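You operate a simulated robot arm through the tools that you are given. There is no shell and no other tool. Be economical: measure what you need, move in short steps, check, and stop when the job is done.

You run a simulated robot arm. Do the job below in one go: nothing can be reset, and whatever is moved stays where it is left.

TASK
Take the clear jug from the wood-topped bench and leave it on the lower shelf of the long steel table. Then fetch the black-lidded jar and stand it on the top of the pile of white sacks. Then open the right table drawer, fetch the teal cloth from the top of the sealer table and set it in the inside of the right table drawer, then shut the drawer. The order counts. Set down upright: clear jug, black-lidded jar.

Only the result counts: the job must be done as asked and must still hold three seconds after the hand-in. Knocking over, shifting, dropping, spilling or breaking anything else fails it. Flat cloth is picked up by pressing the open fingertips on it (5 to 10 N) and closing them slowly along it; thin cloth reads only 2 to 8 mm in the jaws.

THE ROBOT
A 6-joint arm with a two-finger gripper on a trunk, on a base that drives. Base frame: it is fixed to the floor where the robot stands at the start and does not move with it; the origin is under the middle of the robot, x ahead of it, y to its left, z up. Units: m, rad, N and s.
Its first joint turns from -2.897 to 2.897 rad. Places, roughly: black-lidded jar (6x6x15 cm) [-0.4, 1.8, 0.9]; inside of the right table drawer [-2, -0.6, 0.7]; lower shelf of the long steel table [-0.7, 1.8, 0.3]; right table drawer [-2, -0.7, 0.8]; teal cloth [-1.75, -0.75, 1]; top of the pile of white sacks [0.2, -1.4, 0.6]. Payload 2.45 kg.
The tool frame sits at the grasp point between the pads (the TCP): z along the fingers, y along the line on which they close. The tips reach 0.02 m beyond it. The gripper opens to 0.14 m. The gripper's body begins 0.168 m behind the TCP.
Orientation is that of the tool frame in the base frame, as a unit quaternion [w, x, y, z]. With the fingers straight down and closing along the base's y, the tool's x points along the base's -x, its y along +y and its z along -z.

THE INTERFACE
- The arm moves only by the tool step_arm. Its argument "moves" is a list of rows, each an object of numbers (a shift or turn left out is 0, a gripper value left out holds the last): "tx", "ty", "tz": the shift along the tool's x, y, z in m; "ax", "ay", "az": the turn, a rotation vector about the tool's x, y, z in rad. In form: [{"tx": .., "ty": .., "tz": .., "ax": .., "ay": .., "az": ..}, ...]. A call has 1 to 10 rows; each row shifts and turns the commanded pose from where the row before left it, along the tool's axes as they then stand. "grip" is the opening, from 0 (shut) to 1 (fully open), set as the call begins (left out, the last holds). Rows are played at 5 a second. More than 0.05 m and 0.15 rad between two rows, or a gripper value outside its range, and nothing of the call is played. A pose out of reach is approached as far as the arm can. The call stops where the force on the tool passes 40 N (or 10 N more than at its start, if that is more) or the arm is blocked; 0.2 s more then pass. Each finger travels about 0.045 m/s and halts on what it meets, pressing with about 34 N; the grip force reading is that of the motor and also rises with nothing between the fingers. The clock runs only during rows and for 0.2 s after the last one: add rows that do not move to give the fingers time. The reply holds the time, the measured pose of the TCP, the force on the tool along the base axes, the opening and the grip force, in the units named above and with some noise, with the torque about the TCP (base axes, N m) and any sound that the robot's microphone picked up.
- Cameras (640 x 400 px; columns grow to the right, rows downward): "scene" is now at [-0.1095, 0.1298, 1.1314]; the picture's right is [-0.49, -0.87, 0.00], its down [-0.38, 0.21, -0.90] and it looks along [0.79, -0.44, -0.43] (base axes); focal length 256 px, centre (320, 200). "wrist" rides on the gripper at [0.078, 0.011, -0.209] in the tool frame; the picture's right is [-0.14, 0.99, 0.00], its down [-0.92, -0.13, -0.37] and it looks along [-0.37, -0.05, 0.93] (tool axes); focal length 280 px, centre (320, 200). There is no depth. A picture from a camera that has moved, and an enlarged one, comes with that camera's place and axes in the base frame and with its lens.
- grab_frame(camera): a new picture of that camera. No time passes.
- steer(legs): drives the robot by 1 to 6 legs, each [ahead, left, turn to the left] in m, m and rad, along the robot's own axes; the way and the turn of a leg run together, so that a leg with both is an arc; at most 1.5 m and 3.142 rad a leg. The arm and the cameras ride along, it lands a little off, and it stops where it bumps. It gives what a move gives.
- pan_tilt(pan, tilt): turns the head with the scene camera to pan (to the left, within 2.496 rad either way) and tilt (down, from -0.506 to 1.204), counted from straight ahead of the robot. It gives what a move gives.
- enlarge(camera, box): a new picture of the part [left, top, right, bottom] of that camera's present view, enlarged. No time passes.
- close_job(): hands the job in; it is judged then, once.

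Go step by step. Nothing tells you exact positions but the pictures and the camera data: compare them with the known pose of the tool, close in by small moves and look again before you grip or let go. The budget is 165 turns and 108 pictures, counting those below and the enlarged ones. Unless the task says otherwise, let go and move clear before handing in.

The tools are called after "Call:" as name(argument=value, ...) on one line, values as JSON. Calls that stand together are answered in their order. step_arm: Moves the arm, as the interface text tells. Its arguments: {"type":"object","properties":{"moves":{"type":"array","items":{"type":"object","properties":{"tx":{"type":"number"},"ty":{"type":"number"},"tz":{"type":"number"},"ax":{"type":"number"},"ay":{"type":"number"},"az":{"type":"number"}}}},"grip":{"type":"number"}},"required":["moves"]} The other tools are called the same way: steer (legs) drives the base; pan_tilt (pan, tilt) turns the head that bears the scene camera; grab_frame (camera) takes a picture; enlarge (camera, box) takes an enlarged picture of a part of a camera's view; close_job () hands the job in.

At the start:

```text
t: 0.0
ee_pos: [0.6124, 0.135, 0.9475]
orientation: [0.001, 0.001, 1.0, 0.0]
force: [-0.6, 0.6, 0.0]
ft_torque: [0.06, 0.02, 0.01]
grip_width: 0.14
grasp_force: 0.1
robot x, y, heading: [0.0006, 0.0055, 0.003]
head pan, tilt: [-0.511, 0.447]
```

scene: 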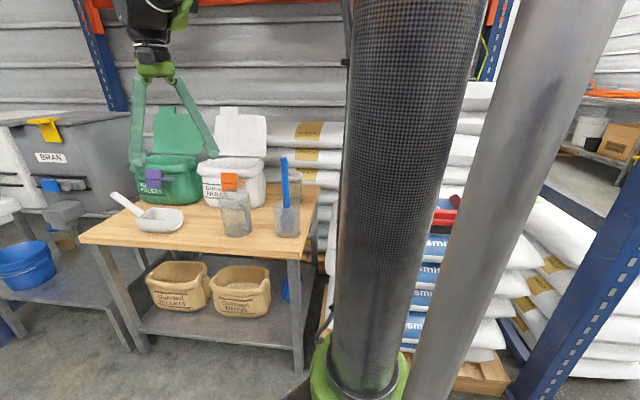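
wrist: 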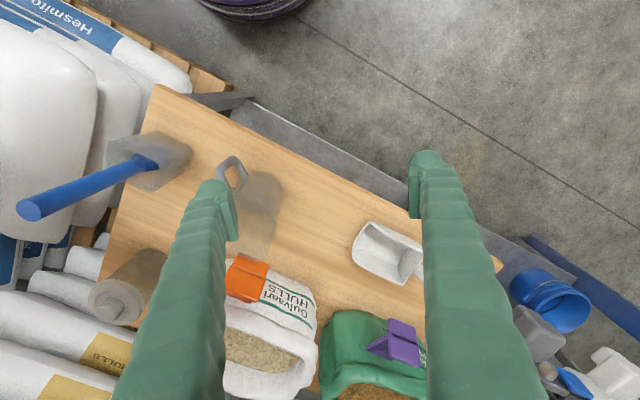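

The clear jug stands on the wood-topped bench just ahead of me, slightly right. I'll look closer in both cameras and measure it.

Call:
enlarge(camera="scene", box=[160, 140, 320, 260])

Call:
enlarge(camera="wrist", box=[120, 80, 360, 300])

```text
3.33 times, centred on (240, 200) of scene
camera zoom: at [-0.1095, 0.1298, 1.1314], right [-0.49, -0.87, 0.0], down [-0.38, 0.21, -0.9], along [0.79, -0.44, -0.43], focal length 854 px, centre (587, 200)
```

zoom: 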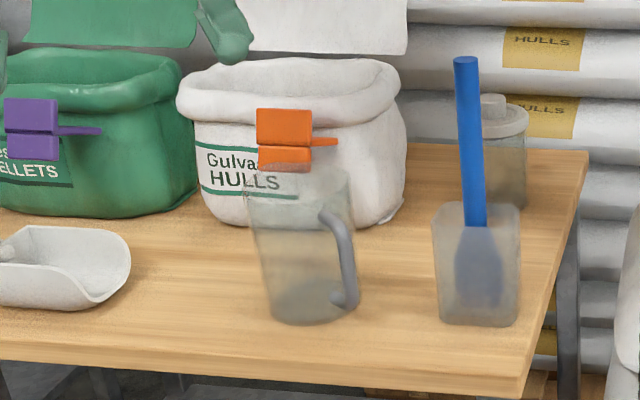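

```text
1.82 times, centred on (240, 190) of wrist
camera zoom: at [0.5354, 0.1456, 1.1564], right [0.14, 0.99, 0.0], down [0.92, -0.13, 0.37], along [0.37, -0.05, -0.93], focal length 510 px, centre (466, 218)
```

zoom: 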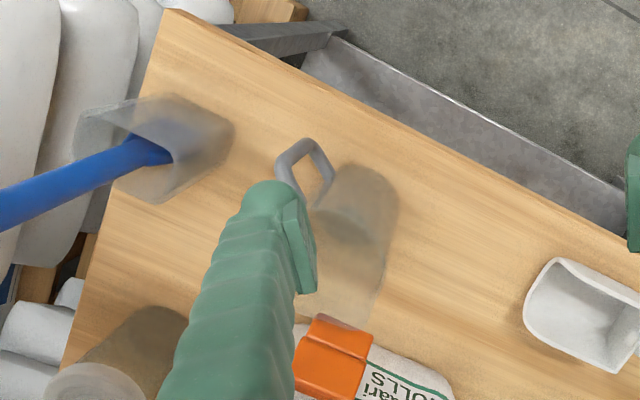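

The jug is about at (0.70, 0.01), 10 cm wide, 15 cm tall. Before choosing a grasp I look at the long steel table on my left and the other stations.

Call:
pan_tilt(pan=1.6, tilt=0.4)

Call:
grab_frame(camera="scene")

Call:
pan_tilt(pan=2.49, tilt=0.4)

Call:
grab_frame(camera="scene")

Call:
pan_tilt(pan=-2.0, tilt=0.4)

Call:
grab_frame(camera="scene")

```text
t: 2.0
ee_pos: [0.6123, 0.1351, 0.9479]
orientation: [0.0, 0.0, 1.0, 0.0]
force: [-0.5, -0.1, -0.3]
ft_torque: [-0.03, -0.02, 0.03]
grip_width: 0.14
grasp_force: 0.1
robot x, y, heading: [-0.0033, -0.0013, 0.005]
head pan, tilt: [1.6, 0.4]
```

```text
103 pictures are left
camera scene: at [-0.1925, 0.2674, 1.1358], right [1.0, 0.03, 0.0], down [0.01, -0.39, -0.92], along [-0.03, 0.92, -0.39], focal length 256 px, centre (320, 200)
```

scene: 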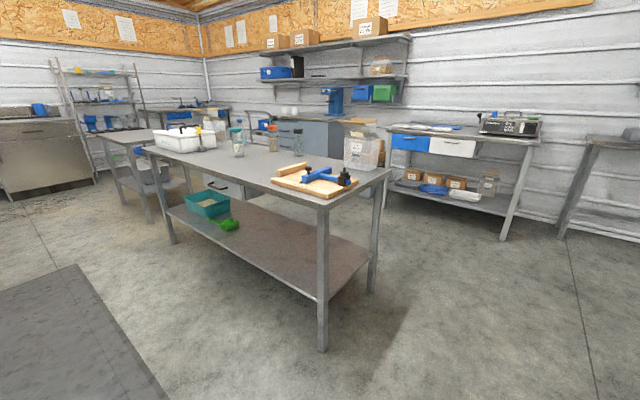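

```text
t: 3.2
ee_pos: [0.6135, 0.1344, 0.9485]
orientation: [0.0, 0.0, 1.0, 0.0]
force: [-0.1, 0.4, -0.1]
ft_torque: [0.01, -0.02, 0.01]
grip_width: 0.1398
grasp_force: 0.1
robot x, y, heading: [0.0002, 0.0024, -0.002]
head pan, tilt: [2.491, 0.4]
```

```text
102 pictures are left
camera scene: at [-0.2634, 0.231, 1.1358], right [0.61, 0.8, 0.0], down [0.31, -0.24, -0.92], along [-0.73, 0.56, -0.39], focal length 256 px, centre (320, 200)
```

scene: 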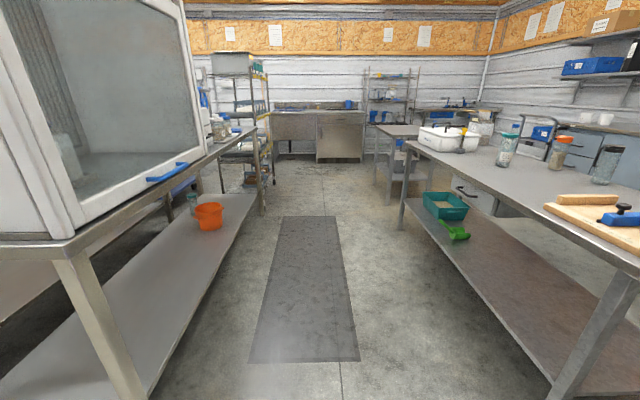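

```text
t: 6.8
ee_pos: [0.613, 0.1336, 0.9476]
orientation: [0.0, 0.0, 1.0, 0.0]
force: [0.5, -0.5, -0.9]
ft_torque: [-0.02, 0.0, -0.02]
grip_width: 0.1399
grasp_force: 0.1
robot x, y, heading: [0.0022, -0.0003, 0.0]
head pan, tilt: [-2.0, 0.4]
```

```text
101 pictures are left
camera scene: at [-0.2283, 0.0905, 1.1358], right [-0.91, 0.42, 0.0], down [0.16, 0.35, -0.92], along [-0.38, -0.84, -0.39], focal length 256 px, centre (320, 200)
```

scene: 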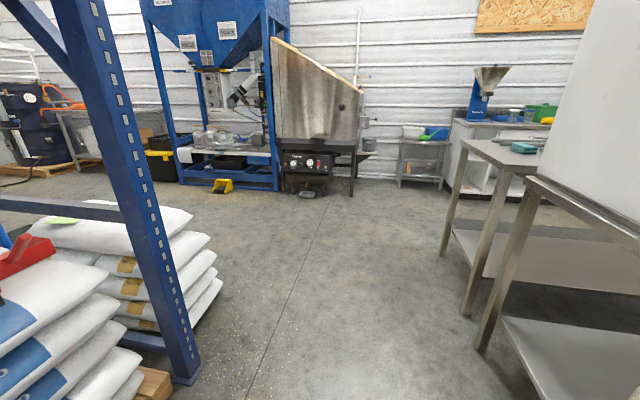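

Long table: its front edge runs from about (-0.21,1.11) to (-1.46,2.0), top ~0.76, shelf ~0.31, so the jug has to be held at a slant. I tilt the tool 45° forward and then look at the jug from there.

Call:
step_arm(moves=[{"az": -0.14}, {"ay": -0.131, "tx": 0.01}, {"ay": -0.131, "tx": 0.01}, {"ay": -0.131, "tx": 0.01}, {"ay": -0.131, "tx": 0.01}, {"ay": -0.131, "tx": 0.01}, {"ay": -0.13, "tx": 0.01}, {}], grip=1)

Call:
grab_frame(camera="wrist")

Call:
pan_tilt(pan=-0.25, tilt=0.5)

Call:
grab_frame(camera="scene")

```text
t: 8.6
ee_pos: [0.5579, 0.127, 0.929]
orientation: [0.382, -0.065, 0.921, 0.028]
force: [-0.3, 0.3, -0.2]
ft_torque: [0.04, -0.03, -0.03]
grip_width: 0.1401
grasp_force: 0.0
robot x, y, heading: [0.0029, 0.0012, 0.002]
head pan, tilt: [-2.0, 0.4]
```

```text
100 pictures are left
camera wrist: at [0.3563, 0.1097, 1.0211], right [-0.04, 0.99, 0.1], down [0.4, -0.07, 0.91], along [0.91, 0.08, -0.4], focal length 280 px, centre (320, 200)
```

wrist: 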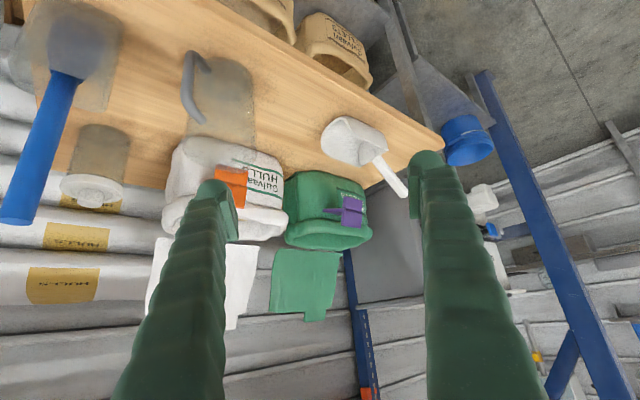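

```text
t: 10.4
ee_pos: [0.5589, 0.1276, 0.9287]
orientation: [0.382, -0.064, 0.922, 0.026]
force: [-0.4, 0.3, -0.1]
ft_torque: [0.0, 0.0, 0.01]
grip_width: 0.14
grasp_force: 0.0
robot x, y, heading: [0.001, -0.0005, 0.0]
head pan, tilt: [-0.25, 0.499]
```

```text
99 pictures are left
camera scene: at [-0.1017, 0.1522, 1.1266], right [-0.25, -0.97, 0.0], down [-0.46, 0.12, -0.88], along [0.85, -0.22, -0.48], focal length 256 px, centre (320, 200)
```

scene: 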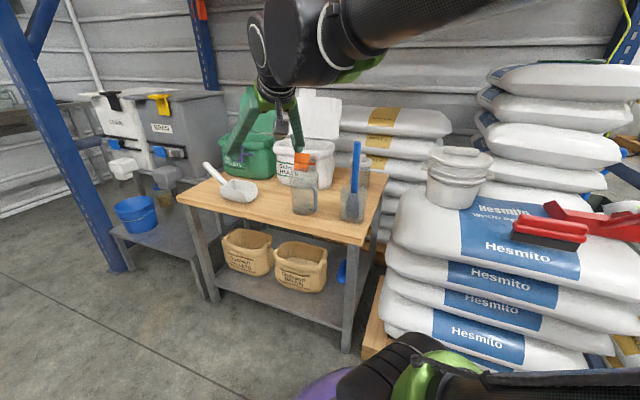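

From three views the jug base is near (0.708, 0.004) on a bench of height ~0.64. I move to a pre-grasp 18 cm back along the tool axis and look.

Call:
step_arm(moves=[{"ty": -0.036, "tx": 0.014}, {"ty": -0.036, "tx": 0.014}, {"ty": -0.036, "tx": 0.014}, {"ty": -0.035, "tx": 0.013}, {"tz": 0.02}, {}])

Call:
grab_frame(camera="wrist")

Call:
enlarge(camera="scene", box=[200, 100, 420, 260])

```text
t: 11.8
ee_pos: [0.5539, -0.0181, 0.8754]
orientation: [0.381, -0.065, 0.922, 0.026]
force: [-0.7, 0.7, -0.1]
ft_torque: [-0.03, -0.01, 0.02]
grip_width: 0.1399
grasp_force: 0.0
robot x, y, heading: [0.0018, -0.0018, 0.0]
head pan, tilt: [-0.25, 0.499]
```

```text
98 pictures are left
camera wrist: at [0.3519, -0.034, 0.9679], right [-0.04, 0.99, 0.1], down [0.4, -0.07, 0.91], along [0.91, 0.08, -0.4], focal length 280 px, centre (320, 200)
```

wrist: 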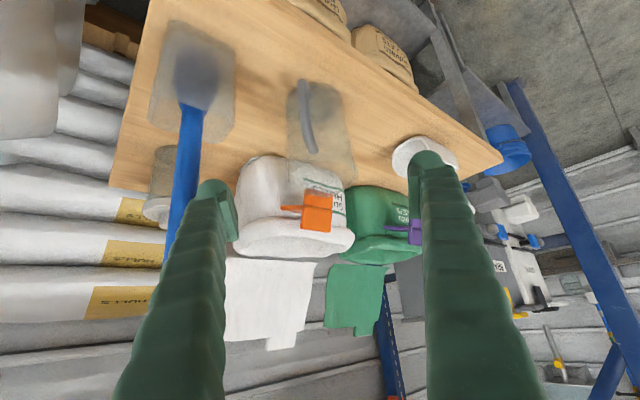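

```text
2.50 times, centred on (310, 180) of scene
camera zoom: at [-0.1017, 0.1523, 1.1266], right [-0.25, -0.97, 0.0], down [-0.46, 0.12, -0.88], along [0.85, -0.22, -0.48], focal length 641 px, centre (345, 250)
```

zoom: 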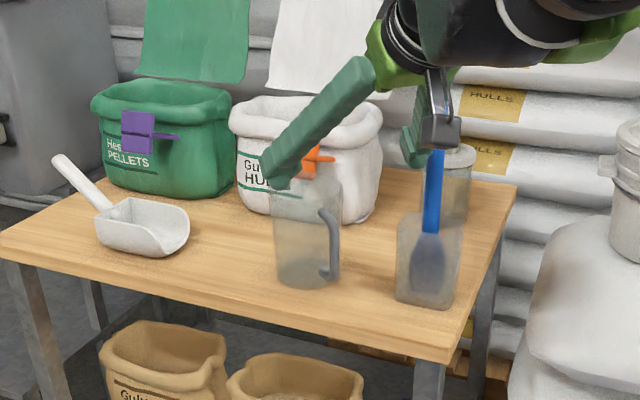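

The jug sits right on the tool's axis and the handle points back between the fingers. I advance along the tool axis and check.

Call:
step_arm(moves=[{"tz": 0.04}, {"tz": 0.04}, {"tz": 0.04}, {"tz": 0.04}, {"tz": 0.03}, {}])

Call:
grab_frame(camera="wrist")

Call:
enlarge(camera="scene", box=[200, 100, 420, 260])

```text
t: 13.2
ee_pos: [0.6887, 0.0015, 0.7422]
orientation: [0.382, -0.065, 0.921, 0.027]
force: [0.1, 1.5, -0.2]
ft_torque: [0.01, 0.0, 0.01]
grip_width: 0.1401
grasp_force: 0.1
robot x, y, heading: [0.0031, -0.0042, -0.002]
head pan, tilt: [-0.25, 0.499]
```

```text
96 pictures are left
camera wrist: at [0.4872, -0.0154, 0.8347], right [-0.04, 0.99, 0.1], down [0.4, -0.07, 0.91], along [0.91, 0.08, -0.4], focal length 280 px, centre (320, 200)
```

wrist: 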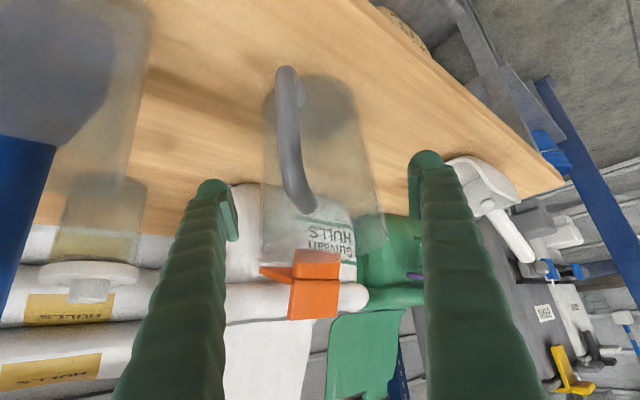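

```text
2.50 times, centred on (310, 180) of scene
camera zoom: at [-0.1017, 0.1523, 1.1266], right [-0.25, -0.97, 0.0], down [-0.46, 0.12, -0.88], along [0.85, -0.22, -0.48], focal length 641 px, centre (345, 250)
```

zoom: 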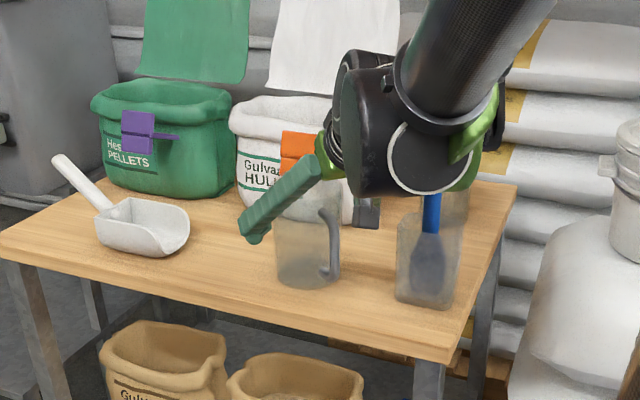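

Fingers straddle the jug cleanly. I go the last 2.5 cm and close.

Call:
step_arm(moves=[{"tz": 0.025}, {}])

Call:
step_arm(moves=[{}, {}, {}, {}, {}, {}], grip=0.5)

Call:
grab_frame(camera="wrist")

```text
t: 13.8
ee_pos: [0.7044, 0.0043, 0.7245]
orientation: [0.382, -0.064, 0.922, 0.026]
force: [0.6, 0.1, 0.4]
ft_torque: [-0.01, 0.03, 0.01]
grip_width: 0.1399
grasp_force: 0.1
robot x, y, heading: [0.0023, 0.0018, 0.002]
head pan, tilt: [-0.25, 0.499]
```

```text
t: 15.2
ee_pos: [0.705, 0.0033, 0.7247]
orientation: [0.382, -0.065, 0.922, 0.027]
force: [-1.5, -0.1, 0.3]
ft_torque: [-0.12, -0.03, -0.01]
grip_width: 0.1098
grasp_force: 34.1
robot x, y, heading: [0.0024, 0.0013, -0.0]
head pan, tilt: [-0.25, 0.499]
```

```text
94 pictures are left
camera wrist: at [0.5034, -0.0135, 0.8169], right [-0.04, 0.99, 0.1], down [0.4, -0.07, 0.91], along [0.91, 0.08, -0.4], focal length 280 px, centre (320, 200)
```

wrist: 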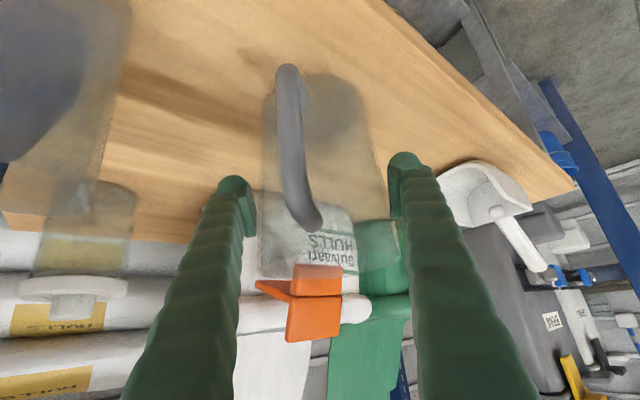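

Grip holds at 0.11 m. I lift straight up and check the jug comes along.

Call:
step_arm(moves=[{"tx": -0.015, "tz": -0.015}, {"tx": -0.03, "tz": -0.03}, {"tx": -0.03, "tz": -0.03}, {"tx": -0.03, "tz": -0.03}, {"tx": -0.03, "tz": -0.03}, {}])

Call:
grab_frame(camera="wrist")

```text
t: 16.6
ee_pos: [0.7016, 0.0018, 0.9144]
orientation: [0.382, -0.064, 0.922, 0.027]
force: [0.5, -0.4, -1.9]
ft_torque: [0.0, -0.01, 0.0]
grip_width: 0.1096
grasp_force: 33.9
robot x, y, heading: [-0.0013, -0.0013, 0.004]
head pan, tilt: [-0.25, 0.499]
```

```text
93 pictures are left
camera wrist: at [0.5, -0.0156, 1.0067], right [-0.04, 0.99, 0.1], down [0.4, -0.07, 0.91], along [0.91, 0.08, -0.4], focal length 280 px, centre (320, 200)
```

wrist: 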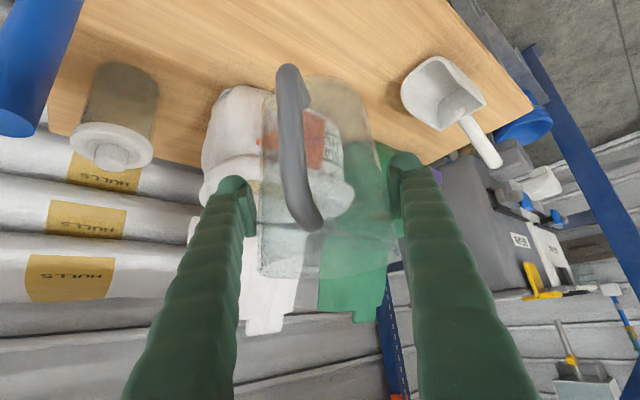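

The jug is held and lifted. I back off, turn left toward the long table, and look.

Call:
steer(legs=[[-0.5, 0, 0], [0, 0, 0.945]])

Call:
pan_tilt(pan=0.3, tilt=0.5)

Call:
grab_frame(camera="scene")

```text
t: 21.9
ee_pos: [-0.0812, 0.5618, 0.9137]
orientation: [0.329, -0.471, 0.795, 0.195]
force: [0.1, -0.3, -2.0]
ft_torque: [0.01, 0.07, 0.01]
grip_width: 0.1095
grasp_force: 34.1
robot x, y, heading: [-0.5019, 0.0006, 0.929]
head pan, tilt: [-0.25, 0.499]
```

```text
t: 22.9
ee_pos: [-0.0817, 0.5623, 0.9151]
orientation: [0.329, -0.47, 0.795, 0.195]
force: [0.1, -0.1, -1.9]
ft_torque: [0.0, -0.01, 0.0]
grip_width: 0.1095
grasp_force: 33.9
robot x, y, heading: [-0.5052, -0.0027, 0.927]
head pan, tilt: [0.3, 0.499]
```

```text
92 pictures are left
camera scene: at [-0.7241, 0.0385, 1.1266], right [0.94, -0.34, 0.0], down [-0.16, -0.45, -0.88], along [0.3, 0.83, -0.48], focal length 256 px, centre (320, 200)
```

scene: 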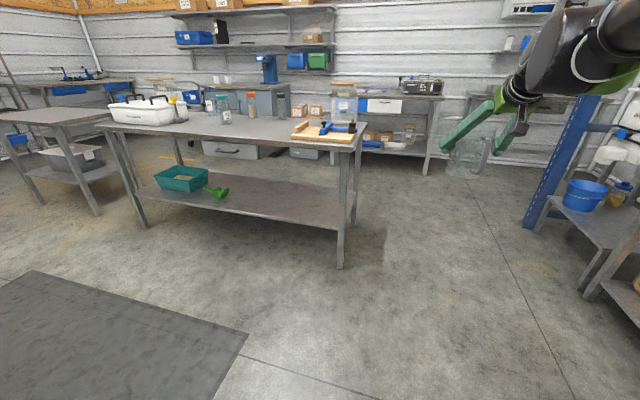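

Table geometry confirmed: corner leg (-0.20,1.115), edge direction (-0.80,0.60). I drive to a staging spot in front of its right half.

Call:
steer(legs=[[0.229, 0, 0], [0, 0.827, 0]])

Call:
pan_tilt(pan=0.2, tilt=0.65)

Call:
grab_frame(camera="scene")

```text
t: 28.6
ee_pos: [-0.6064, 1.2413, 0.9139]
orientation: [0.329, -0.472, 0.795, 0.195]
force: [-0.1, -0.5, -1.3]
ft_torque: [0.0, -0.06, 0.01]
grip_width: 0.1092
grasp_force: 34.0
robot x, y, heading: [-1.025, 0.6799, 0.932]
head pan, tilt: [0.3, 0.499]
```

```text
t: 29.3
ee_pos: [-0.6051, 1.2404, 0.9132]
orientation: [0.33, -0.471, 0.795, 0.195]
force: [-1.0, 1.0, -0.9]
ft_torque: [0.01, -0.03, -0.03]
grip_width: 0.1092
grasp_force: 34.4
robot x, y, heading: [-1.0232, 0.6776, 0.93]
head pan, tilt: [0.201, 0.649]
```

```text
91 pictures are left
camera scene: at [-1.2407, 0.7082, 1.1133], right [0.9, -0.43, 0.0], down [-0.26, -0.55, -0.8], along [0.34, 0.72, -0.6], focal length 256 px, centre (320, 200)
```

scene: 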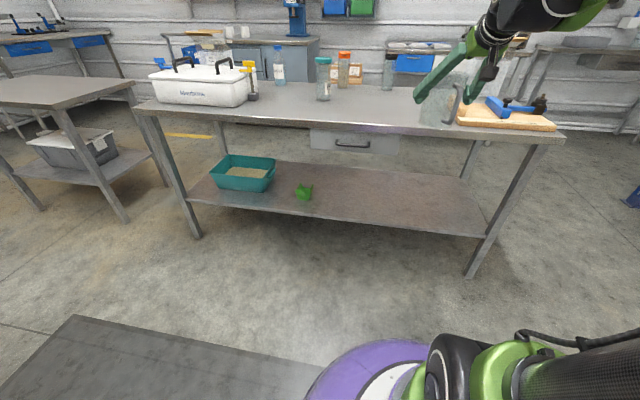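

Jug is ~15 cm in front of the table edge. I lower it vertically in front of the shelf opening.

Call:
step_arm(moves=[{"tx": 0.03, "tz": 0.03}, {"tx": 0.03, "tz": 0.03}, {"tx": 0.03, "tz": 0.03}, {"tx": 0.03, "tz": 0.03}, {"tx": 0.03, "tz": 0.03}, {"tx": 0.03, "tz": 0.03}, {}])

Call:
step_arm(moves=[{"tx": 0.03, "tz": 0.03}, {"tx": 0.03, "tz": 0.03}, {"tx": 0.03, "tz": 0.03}, {"tx": 0.03, "tz": 0.03}, {"tx": 0.02, "tz": 0.02}, {}])

Call:
grab_frame(camera="scene")

Call:
grab_frame(camera="wrist")

```text
t: 30.9
ee_pos: [-0.608, 1.2423, 0.6562]
orientation: [0.329, -0.471, 0.794, 0.196]
force: [-0.8, 0.1, -1.9]
ft_torque: [0.02, 0.0, -0.04]
grip_width: 0.1092
grasp_force: 33.6
robot x, y, heading: [-1.021, 0.6787, 0.934]
head pan, tilt: [0.201, 0.649]
```

```text
t: 32.3
ee_pos: [-0.5905, 1.2602, 0.5213]
orientation: [0.328, -0.472, 0.795, 0.195]
force: [1.3, -0.1, -1.3]
ft_torque: [0.0, -0.01, 0.03]
grip_width: 0.1093
grasp_force: 33.9
out of reach, approached as far as the arm can: row 4, 5
robot x, y, heading: [-1.024, 0.6795, 0.932]
head pan, tilt: [0.201, 0.649]
```

```text
90 pictures are left
camera scene: at [-1.2407, 0.7082, 1.1133], right [0.9, -0.43, 0.0], down [-0.26, -0.55, -0.8], along [0.34, 0.72, -0.6], focal length 256 px, centre (320, 200)
```

scene: 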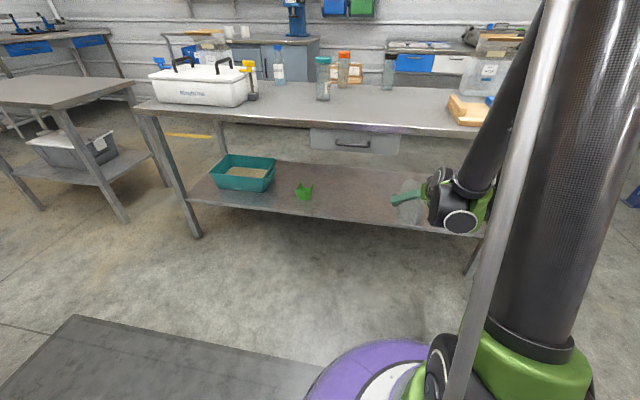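

```text
89 pictures are left
camera wrist: at [-0.6951, 1.0876, 0.6132], right [-0.82, 0.56, 0.1], down [0.3, 0.28, 0.91], along [0.48, 0.78, -0.4], focal length 280 px, centre (320, 200)
```

wrist: 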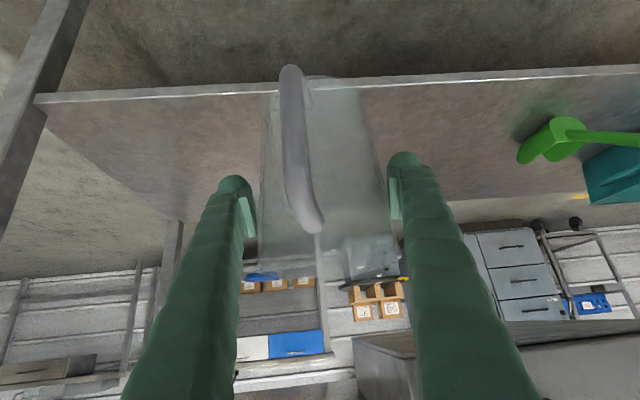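

The arm folds too tightly here to go lower. I'll back the base up 18 cm and extend the arm forward the same amount, then continue lowering.

Call:
steer(legs=[[-0.18, 0, 0]])

Call:
step_arm(moves=[{"tx": -0.03, "tz": 0.03}, {"tx": -0.03, "tz": 0.03}, {"tx": -0.03, "tz": 0.03}, {"tx": -0.03, "tz": 0.03}, {}])

```text
t: 33.8
ee_pos: [-0.6804, 1.1386, 0.5204]
orientation: [0.328, -0.472, 0.795, 0.196]
force: [-0.4, -0.2, -1.6]
ft_torque: [-0.02, -0.01, -0.01]
grip_width: 0.1089
grasp_force: 34.0
robot x, y, heading: [-1.1158, 0.5555, 0.932]
head pan, tilt: [0.201, 0.649]
stopped in leg 1: the robot was blocked; the commanded pose is now the measured one
```

```text
t: 35.0
ee_pos: [-0.5963, 1.2877, 0.5192]
orientation: [0.328, -0.471, 0.795, 0.195]
force: [-0.3, 0.1, -1.7]
ft_torque: [0.03, -0.01, 0.02]
grip_width: 0.109
grasp_force: 33.7
robot x, y, heading: [-1.1173, 0.5552, 0.927]
head pan, tilt: [0.201, 0.649]
```

The base touched the table behind and stopped; arm is now 0.9 m ahead. I continue lowering.

Call:
step_arm(moves=[{"tx": 0.025, "tz": 0.025}, {"tx": 0.025, "tz": 0.025}, {}])

Call:
steer(legs=[[0.03, 0, 0]])

Call:
grab_frame(camera="wrist")

Call:
grab_frame(camera="scene")

```text
t: 35.8
ee_pos: [-0.6007, 1.2887, 0.4491]
orientation: [0.328, -0.472, 0.795, 0.195]
force: [0.2, -0.3, -1.5]
ft_torque: [0.04, -0.01, -0.04]
grip_width: 0.1091
grasp_force: 34.1
robot x, y, heading: [-1.1147, 0.5583, 0.931]
head pan, tilt: [0.201, 0.649]
```

```text
t: 36.6
ee_pos: [-0.5837, 1.3133, 0.4485]
orientation: [0.329, -0.47, 0.796, 0.194]
force: [0.5, -0.1, -0.6]
ft_torque: [0.04, -0.03, 0.0]
grip_width: 0.1091
grasp_force: 34.2
robot x, y, heading: [-1.0984, 0.5776, 0.929]
head pan, tilt: [0.201, 0.649]
```

```text
88 pictures are left
camera wrist: at [-0.6892, 1.1399, 0.5419], right [-0.82, 0.56, 0.1], down [0.3, 0.28, 0.91], along [0.48, 0.78, -0.4], focal length 280 px, centre (320, 200)
```

wrist: 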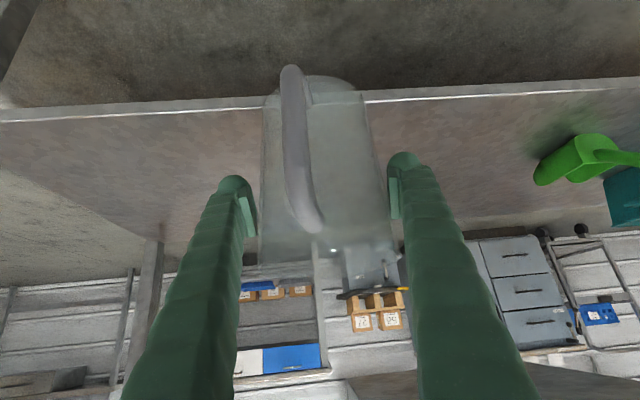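

```text
87 pictures are left
camera scene: at [-1.3142, 0.61, 1.1133], right [0.91, -0.43, 0.0], down [-0.26, -0.55, -0.8], along [0.34, 0.72, -0.6], focal length 256 px, centre (320, 200)
```

scene: 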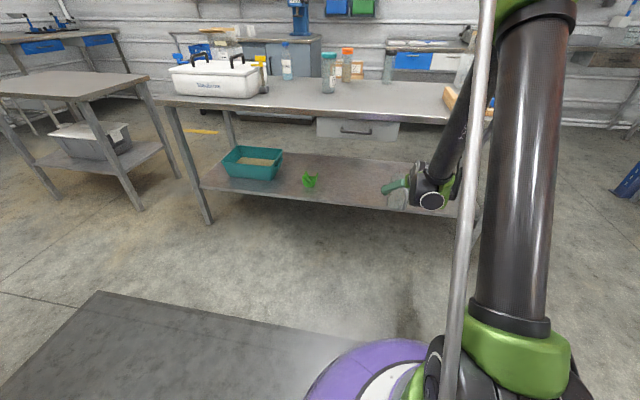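

Opening is clear; the shelf is at about z 0.29. I drive 18.5 cm ahead so the jug is ~11 cm inside the shelf edge.

Call:
steer(legs=[[0.185, 0, 0]])

Call:
grab_frame(camera="wrist")

Call:
grab_frame(camera="scene")

```text
t: 38.2
ee_pos: [-0.4725, 1.4634, 0.4492]
orientation: [0.328, -0.471, 0.795, 0.195]
force: [0.0, 1.0, -1.0]
ft_torque: [-0.02, -0.02, 0.0]
grip_width: 0.1088
grasp_force: 33.8
robot x, y, heading: [-0.9846, 0.7276, 0.933]
head pan, tilt: [0.201, 0.649]
```

```text
86 pictures are left
camera wrist: at [-0.5776, 1.2905, 0.5419], right [-0.82, 0.56, 0.1], down [0.3, 0.28, 0.91], along [0.48, 0.78, -0.4], focal length 280 px, centre (320, 200)
```

wrist: 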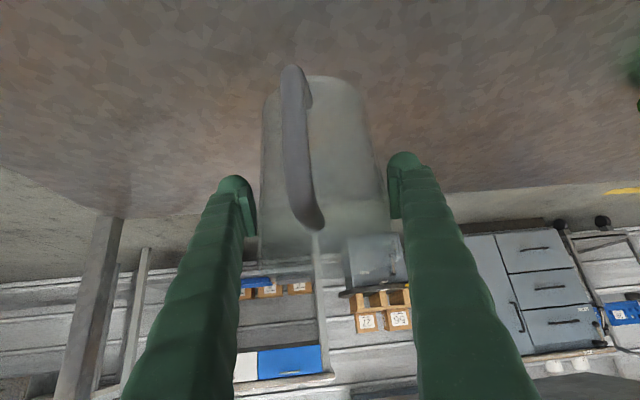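

```text
85 pictures are left
camera scene: at [-1.2023, 0.7603, 1.1133], right [0.91, -0.42, 0.0], down [-0.26, -0.55, -0.8], along [0.34, 0.72, -0.6], focal length 256 px, centre (320, 200)
```

scene: 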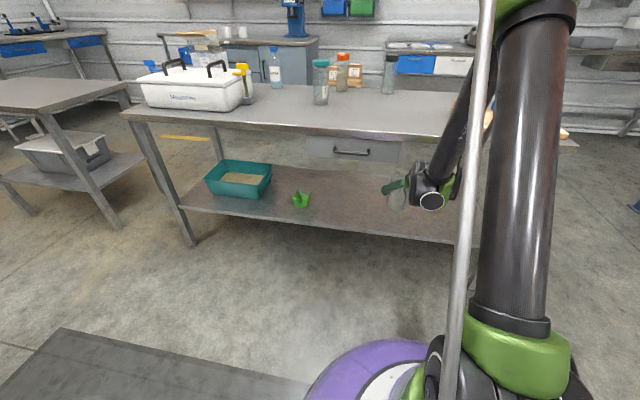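

Shelf at ~0.285; jug bottom ~0.08 above it. I lower in small steps watching the force.

Call:
step_arm(moves=[{"tx": 0.0177, "tz": 0.0177}, {"tx": 0.0177, "tz": 0.0177}, {}])

Call:
step_arm(moves=[{"tx": 0.0035, "tz": 0.0035}, {"tx": 0.0035, "tz": 0.0035}, {"tx": 0.0035, "tz": 0.0035}, {}])

```text
t: 39.0
ee_pos: [-0.4713, 1.4616, 0.3986]
orientation: [0.329, -0.472, 0.795, 0.195]
force: [0.2, 0.8, -1.7]
ft_torque: [-0.05, -0.02, 0.01]
grip_width: 0.1093
grasp_force: 34.3
robot x, y, heading: [-0.9844, 0.7304, 0.934]
head pan, tilt: [0.201, 0.649]
```

```text
t: 40.0
ee_pos: [-0.4684, 1.466, 0.3887]
orientation: [0.326, -0.472, 0.796, 0.195]
force: [-0.6, 0.4, -1.2]
ft_torque: [-0.01, -0.04, 0.0]
grip_width: 0.1093
grasp_force: 34.0
out of reach, approached as far as the arm can: row 2, 3
robot x, y, heading: [-0.9827, 0.7301, 0.932]
head pan, tilt: [0.201, 0.649]
```

The fold limit again, about 2 cm short. I back the base 6 cm while holding, extend the arm 6 cm, and carry on down.

Call:
steer(legs=[[-0.06, 0, 0]])

Call:
step_arm(moves=[{"tx": -0.02, "tz": 0.02}, {"tx": -0.02, "tz": 0.02}, {}])

Call:
step_arm(moves=[{"tx": 0.0035, "tz": 0.0035}, {"tx": 0.0035, "tz": 0.0035}, {}])

```text
t: 40.9
ee_pos: [-0.5047, 1.4167, 0.3898]
orientation: [0.326, -0.471, 0.796, 0.195]
force: [0.5, -0.4, -1.1]
ft_torque: [0.01, 0.0, -0.01]
grip_width: 0.1091
grasp_force: 34.0
robot x, y, heading: [-1.0222, 0.6792, 0.932]
head pan, tilt: [0.201, 0.649]
```

```text
t: 41.7
ee_pos: [-0.4781, 1.4671, 0.3879]
orientation: [0.326, -0.471, 0.797, 0.193]
force: [-0.3, -0.2, -0.9]
ft_torque: [0.04, 0.0, 0.03]
grip_width: 0.1092
grasp_force: 34.4
robot x, y, heading: [-1.0199, 0.6819, 0.926]
head pan, tilt: [0.201, 0.649]
```

```text
t: 42.5
ee_pos: [-0.4772, 1.4672, 0.3796]
orientation: [0.327, -0.472, 0.795, 0.195]
force: [-4.6, 7.3, 21.8]
ft_torque: [-0.24, -0.2, 0.02]
grip_width: 0.1086
grasp_force: 34.0
robot x, y, heading: [-1.0215, 0.6843, 0.929]
head pan, tilt: [0.201, 0.649]
```

Contact with the shelf. I ease off 2 mm and open the gripper.

Call:
step_arm(moves=[{"tx": -0.0014, "tz": -0.0014}, {}])

Call:
step_arm(moves=[{}, {}, {}, {}, {}], grip=1)

Call:
grab_frame(camera="wrist")

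```text
t: 43.1
ee_pos: [-0.4757, 1.466, 0.3804]
orientation: [0.327, -0.471, 0.796, 0.194]
force: [-0.6, 0.3, -1.8]
ft_torque: [0.01, -0.01, -0.03]
grip_width: 0.1084
grasp_force: 34.0
robot x, y, heading: [-1.0216, 0.6754, 0.924]
head pan, tilt: [0.201, 0.649]
```

```text
t: 44.3
ee_pos: [-0.4757, 1.4658, 0.3817]
orientation: [0.326, -0.471, 0.796, 0.194]
force: [0.5, -0.4, 0.4]
ft_torque: [-0.03, 0.02, 0.02]
grip_width: 0.14
grasp_force: 0.2
robot x, y, heading: [-1.0235, 0.6792, 0.932]
head pan, tilt: [0.201, 0.649]
```

```text
84 pictures are left
camera wrist: at [-0.5821, 1.2941, 0.4746], right [-0.82, 0.56, 0.1], down [0.3, 0.29, 0.91], along [0.48, 0.78, -0.41], focal length 280 px, centre (320, 200)
```

wrist: 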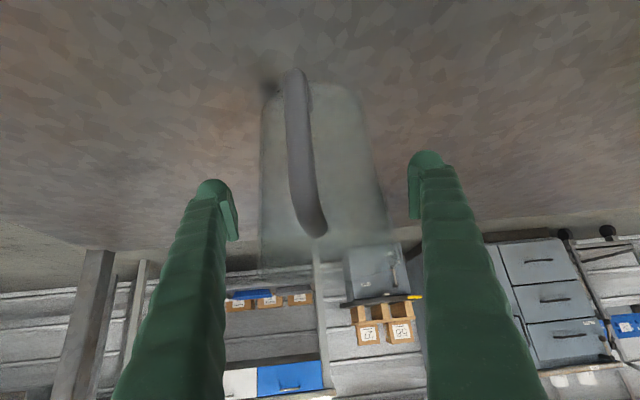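

Jug stands upright on the shelf. I withdraw along the tool axis.

Call:
step_arm(moves=[{"tz": -0.04}, {"tz": -0.04}, {"tz": -0.04}, {"tz": -0.04}, {"tz": -0.04}, {}])

Call:
grab_frame(camera="wrist")

Call:
enlarge(camera="scene", box=[230, 30, 480, 190])

```text
t: 45.7
ee_pos: [-0.5429, 1.3469, 0.5233]
orientation: [0.327, -0.471, 0.796, 0.193]
force: [-0.5, -0.7, -0.2]
ft_torque: [0.01, -0.01, -0.01]
grip_width: 0.1402
grasp_force: 0.1
robot x, y, heading: [-1.0226, 0.6821, 0.93]
head pan, tilt: [0.201, 0.649]
```

```text
83 pictures are left
camera wrist: at [-0.6485, 1.1743, 0.6171], right [-0.82, 0.56, 0.1], down [0.3, 0.29, 0.91], along [0.48, 0.78, -0.41], focal length 280 px, centre (320, 200)
```

wrist: 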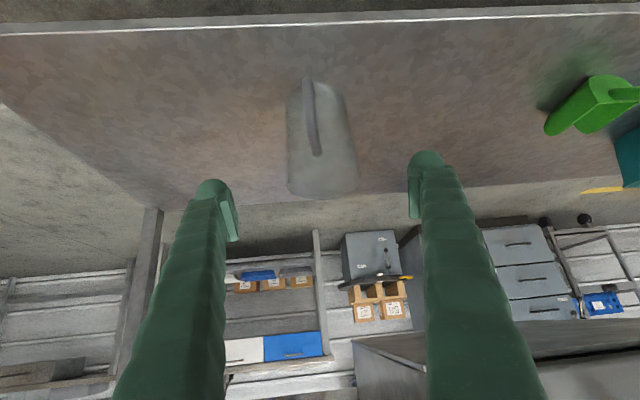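

```text
2.50 times, centred on (355, 110) of scene
camera zoom: at [-1.2389, 0.7114, 1.1133], right [0.9, -0.43, 0.0], down [-0.26, -0.55, -0.8], along [0.34, 0.72, -0.6], focal length 641 px, centre (232, 425)
```

zoom: 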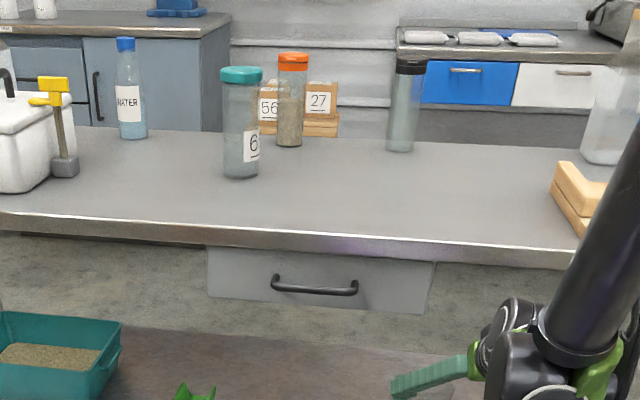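

The jug is standing safely. The black-lidded jar is around (-0.37,1.78) on the same table. I raise the arm in front of the table and bring the tool back to vertical.

Call:
step_arm(moves=[{"tx": -0.03, "tz": -0.03}, {"tx": -0.03, "tz": -0.03}, {"tx": -0.03, "tz": -0.03}, {"tx": -0.03, "tz": -0.03}, {"tx": -0.03, "tz": -0.03}, {"tx": -0.03, "tz": -0.03}, {"tx": -0.03, "tz": -0.03}, {"tx": -0.03, "tz": -0.03}, {"tx": -0.03, "tz": -0.03}, {"tx": -0.03, "tz": -0.03}])

Call:
step_arm(moves=[{"tx": -0.03, "tz": -0.03}, {"tx": -0.03, "tz": -0.03}, {"tx": -0.03, "tz": -0.03}, {"ay": 0.131}, {"ay": 0.131}, {"ay": 0.131}, {"ay": 0.131}, {"ay": 0.131}, {"ay": 0.13}, {}])

Call:
pan_tilt(pan=0.1, tilt=0.3)

Call:
grab_frame(camera="scene")

Call:
grab_frame(camera="wrist")

```text
t: 46.6
ee_pos: [-0.5476, 1.3416, 0.6404]
orientation: [0.321, -0.477, 0.796, 0.189]
force: [-3.5, 1.0, -37.1]
ft_torque: [-1.77, -2.42, 0.0]
grip_width: 0.1367
grasp_force: 0.0
robot x, y, heading: [-1.024, 0.6795, 0.933]
head pan, tilt: [0.201, 0.649]
stopped in row 4: the force on the tool passed its limit at 122 N (the readings are from after the stop); the commanded pose is now the measured one
```

```text
t: 46.8
ee_pos: [-0.5485, 1.3412, 0.6392]
orientation: [0.319, -0.48, 0.795, 0.187]
force: [-2.0, 1.4, -39.1]
ft_torque: [-1.83, -2.49, -0.01]
grip_width: 0.1355
grasp_force: 0.0
robot x, y, heading: [-1.0218, 0.6781, 0.929]
head pan, tilt: [0.201, 0.649]
stopped in row 1: the force on the tool passed its limit at 98 N (the readings are from after the stop); the commanded pose is now the measured one
```

```text
t: 47.6
ee_pos: [-0.5479, 1.3407, 0.641]
orientation: [0.319, -0.48, 0.795, 0.188]
force: [-3.6, 2.2, -62.7]
ft_torque: [-2.93, -4.01, 0.42]
grip_width: 0.1353
grasp_force: 0.0
robot x, y, heading: [-1.022, 0.6826, 0.927]
head pan, tilt: [0.099, 0.3]
```

```text
81 pictures are left
camera scene: at [-1.2272, 0.7144, 1.1451], right [0.86, -0.51, 0.0], down [-0.15, -0.26, -0.95], along [0.49, 0.82, -0.3], focal length 256 px, centre (320, 200)
```

scene: 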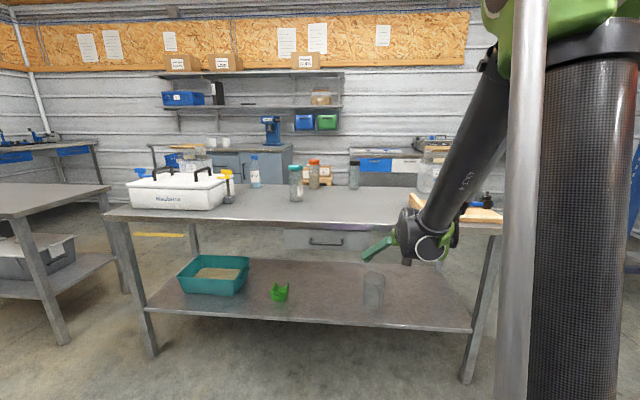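

```text
80 pictures are left
camera wrist: at [-0.6523, 1.1703, 0.7383], right [-0.83, 0.55, 0.09], down [0.3, 0.31, 0.9], along [0.47, 0.77, -0.42], focal length 280 px, centre (320, 200)
```

wrist: 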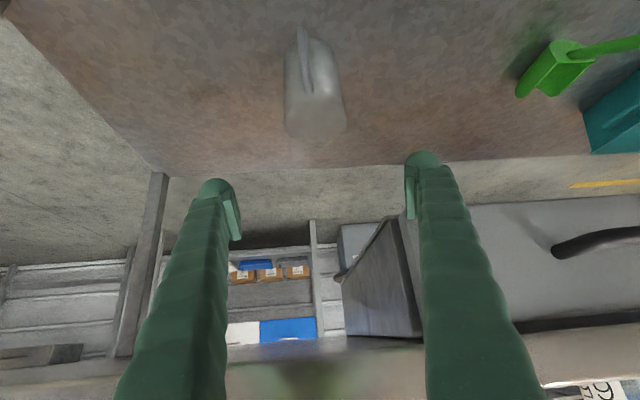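

The gripper came up against the table's overhanging edge – I must back out. I lower slightly first and then drive back before lifting.

Call:
step_arm(moves=[{"tx": 0.015, "tz": 0.015}, {"tx": 0.025, "tz": 0.025}, {}])

Call:
steer(legs=[[-0.13, 0, 0]])

Call:
grab_frame(camera="scene")

Call:
grab_frame(camera="wrist")

```text
t: 48.4
ee_pos: [-0.5469, 1.3384, 0.5857]
orientation: [0.32, -0.479, 0.795, 0.188]
force: [-0.2, -0.1, -0.2]
ft_torque: [0.0, 0.0, 0.05]
grip_width: 0.1398
grasp_force: 0.0
robot x, y, heading: [-1.0247, 0.6788, 0.926]
head pan, tilt: [0.099, 0.3]
```

```text
t: 49.7
ee_pos: [-0.6246, 1.2305, 0.5852]
orientation: [0.321, -0.478, 0.796, 0.187]
force: [1.5, -0.1, 0.1]
ft_torque: [-0.02, 0.01, -0.02]
grip_width: 0.14
grasp_force: 0.1
robot x, y, heading: [-1.1007, 0.5733, 0.927]
head pan, tilt: [0.099, 0.3]
```

```text
79 pictures are left
camera scene: at [-1.3067, 0.6075, 1.1451], right [0.86, -0.52, 0.0], down [-0.15, -0.25, -0.96], along [0.49, 0.82, -0.3], focal length 256 px, centre (320, 200)
```

scene: 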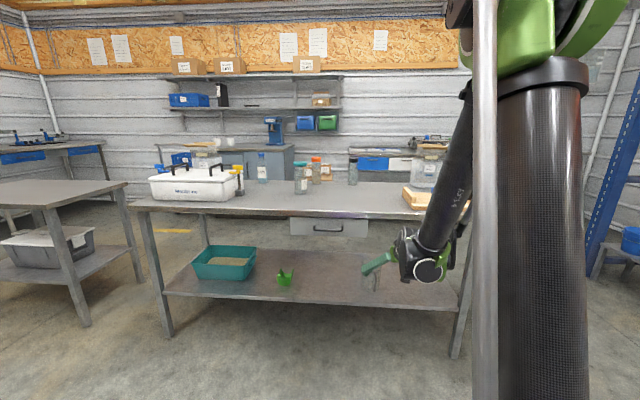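

```text
78 pictures are left
camera wrist: at [-0.7296, 1.0608, 0.6823], right [-0.83, 0.56, 0.09], down [0.3, 0.31, 0.9], along [0.48, 0.77, -0.42], focal length 280 px, centre (320, 200)
```

wrist: 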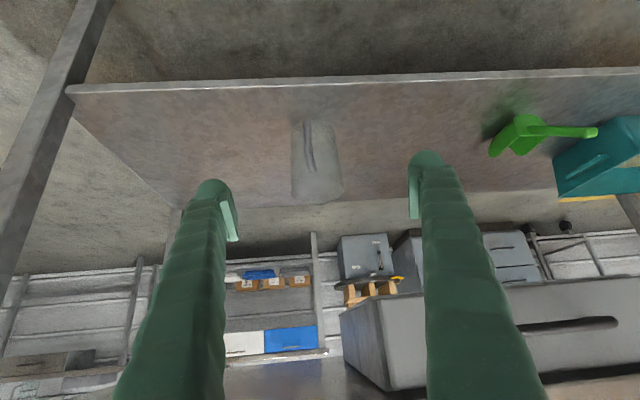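

Everything still stands and the table has not moved. Now the tool is ~16 cm off the edge; I lift vertically, in two stages.

Call:
step_arm(moves=[{"tx": -0.03, "tz": -0.03}, {"tx": -0.03, "tz": -0.03}, {"tx": -0.03, "tz": -0.03}, {"tx": -0.03, "tz": -0.03}, {"tx": -0.03, "tz": -0.03}, {"tx": -0.03, "tz": -0.03}, {"tx": -0.03, "tz": -0.03}, {"tx": -0.03, "tz": -0.03}, {"tx": -0.03, "tz": -0.03}, {"tx": -0.03, "tz": -0.03}])

Call:
step_arm(moves=[{"ay": 0.131}, {"ay": 0.131}, {"ay": 0.131}, {"ay": 0.131}, {"ay": 0.131}, {"ay": 0.13}, {}])

Call:
grab_frame(camera="scene")

Call:
grab_frame(camera="wrist")

```text
t: 51.9
ee_pos: [-0.6244, 1.2423, 1.0073]
orientation: [0.32, -0.478, 0.796, 0.187]
force: [0.8, -1.2, -0.6]
ft_torque: [-0.01, 0.04, 0.02]
grip_width: 0.1399
grasp_force: 0.0
robot x, y, heading: [-1.1045, 0.5752, 0.928]
head pan, tilt: [0.099, 0.3]
```

```text
t: 53.5
ee_pos: [-0.6234, 1.2432, 1.0094]
orientation: [-0.009, -0.514, 0.858, -0.01]
force: [-0.8, -0.2, -0.5]
ft_torque: [0.01, 0.01, 0.0]
grip_width: 0.1398
grasp_force: 0.1
robot x, y, heading: [-1.0984, 0.5709, 0.927]
head pan, tilt: [0.099, 0.3]
```

```text
77 pictures are left
camera scene: at [-1.3067, 0.6075, 1.1451], right [0.86, -0.52, 0.0], down [-0.15, -0.25, -0.96], along [0.49, 0.82, -0.3], focal length 256 px, centre (320, 200)
```

scene: 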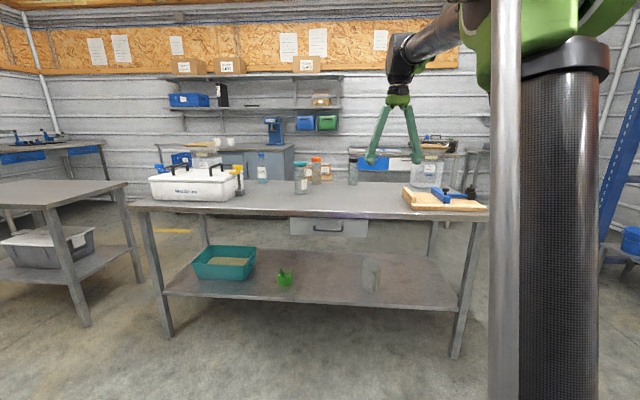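

```text
76 pictures are left
camera wrist: at [-0.6681, 1.1853, 1.2201], right [-0.81, 0.59, -0.01], down [0.55, 0.76, 0.35], along [0.21, 0.27, -0.94], focal length 280 px, centre (320, 200)
```

wrist: 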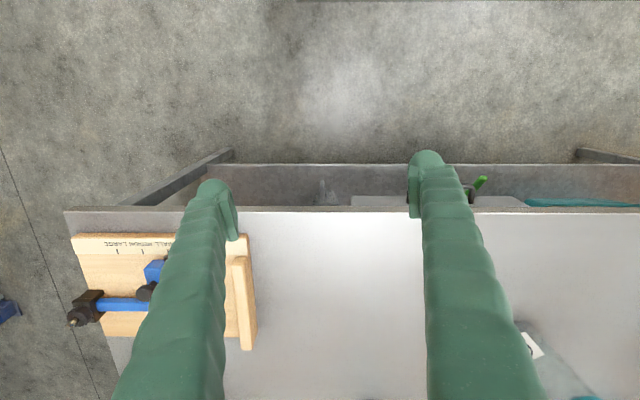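

Jug is standing well on the shelf. The jar is near (-0.37,1.79), top ~0.93. I drive left 13 cm and up to the table, then look.

Call:
steer(legs=[[0, 0.128, 0], [0.46, 0, 0]])

Call:
grab_frame(camera="wrist")

Call:
grab_frame(camera="scene")

```text
t: 57.1
ee_pos: [-0.4558, 1.6735, 1.0086]
orientation: [-0.008, -0.512, 0.859, -0.01]
force: [-0.8, 0.0, 0.0]
ft_torque: [0.0, 0.01, 0.0]
grip_width: 0.1398
grasp_force: 0.0
robot x, y, heading: [-0.9384, 1.0066, 0.923]
head pan, tilt: [0.099, 0.3]
```

```text
75 pictures are left
camera wrist: at [-0.5009, 1.6161, 1.2199], right [-0.81, 0.59, -0.01], down [0.55, 0.76, 0.35], along [0.21, 0.27, -0.94], focal length 280 px, centre (320, 200)
```

wrist: 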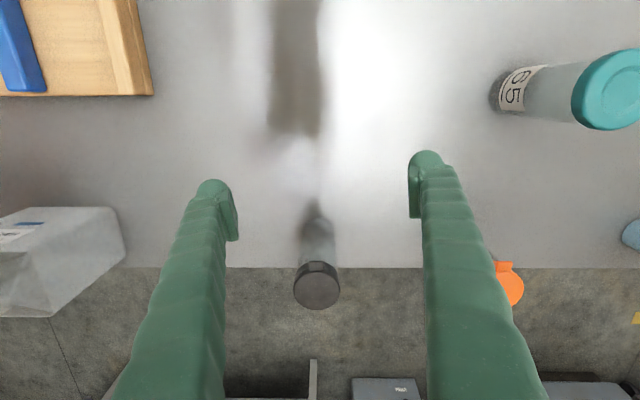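

```text
74 pictures are left
camera scene: at [-1.1418, 1.0411, 1.1451], right [0.85, -0.52, 0.0], down [-0.15, -0.25, -0.96], along [0.5, 0.82, -0.3], focal length 256 px, centre (320, 200)
```

scene: 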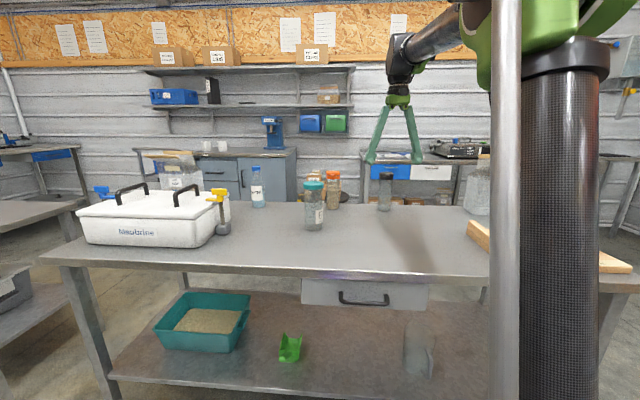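

Jar lid seen near the tool plane; located at about (-0.367,1.79). I drive 6 cm closer, move over it and recheck.

Call:
steer(legs=[[0.06, 0, 0]])

Call:
step_arm(moves=[{"tx": -0.043, "ty": -0.007}, {"tx": -0.043, "ty": -0.007}, {}])

Call:
grab_frame(camera="wrist")

```text
t: 58.1
ee_pos: [-0.4182, 1.7226, 1.0081]
orientation: [-0.007, -0.511, 0.859, -0.009]
force: [0.5, -0.1, 0.0]
ft_torque: [0.0, 0.0, 0.0]
grip_width: 0.1401
grasp_force: 0.0
robot x, y, heading: [-0.8992, 1.0593, 0.926]
head pan, tilt: [0.099, 0.3]
```

```text
t: 58.9
ee_pos: [-0.3641, 1.7922, 1.0078]
orientation: [-0.009, -0.511, 0.859, -0.01]
force: [0.6, 0.2, -0.6]
ft_torque: [0.0, 0.0, -0.02]
grip_width: 0.1401
grasp_force: 0.0
robot x, y, heading: [-0.8965, 1.0505, 0.927]
head pan, tilt: [0.099, 0.3]
```

```text
73 pictures are left
camera wrist: at [-0.4085, 1.7355, 1.2185], right [-0.81, 0.59, -0.01], down [0.55, 0.76, 0.35], along [0.21, 0.27, -0.94], focal length 280 px, centre (320, 200)
```

wrist: 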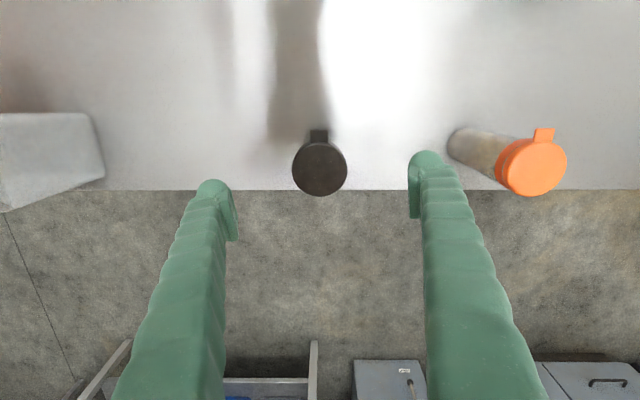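

The jar lid lies exactly on the tool axis. I descend to 0.873 and grip.

Call:
step_arm(moves=[{"tz": 0.04}, {"tz": 0.04}, {"tz": 0.04}, {"tz": 0.015}, {}])

Call:
step_arm(moves=[{}, {}, {}, {}, {}, {}, {}], grip=0.25)

Call:
grab_frame(camera="wrist")

```text
t: 60.1
ee_pos: [-0.3649, 1.7911, 0.87]
orientation: [-0.009, -0.512, 0.859, -0.01]
force: [0.0, 0.2, -0.2]
ft_torque: [0.03, 0.03, -0.01]
grip_width: 0.14
grasp_force: 0.1
robot x, y, heading: [-0.9016, 1.0611, 0.924]
head pan, tilt: [0.099, 0.3]
```

```text
t: 61.7
ee_pos: [-0.3644, 1.7908, 0.8723]
orientation: [-0.008, -0.512, 0.859, -0.009]
force: [0.7, 0.1, 1.8]
ft_torque: [-0.01, 0.01, 0.0]
grip_width: 0.0565
grasp_force: 34.0
robot x, y, heading: [-0.901, 1.0601, 0.921]
head pan, tilt: [0.099, 0.3]
```

```text
72 pictures are left
camera wrist: at [-0.4096, 1.7332, 1.082], right [-0.81, 0.59, -0.01], down [0.55, 0.76, 0.35], along [0.21, 0.27, -0.94], focal length 280 px, centre (320, 200)
```

wrist: 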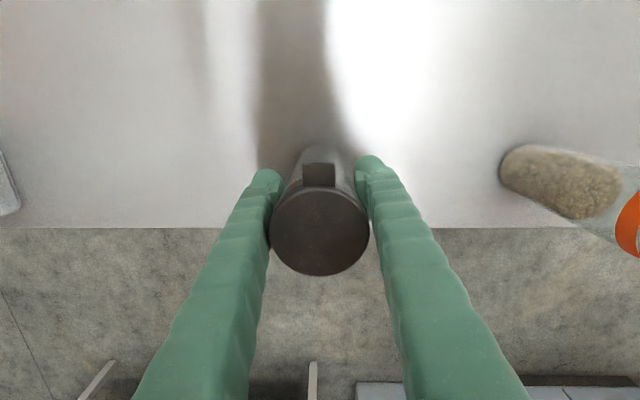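

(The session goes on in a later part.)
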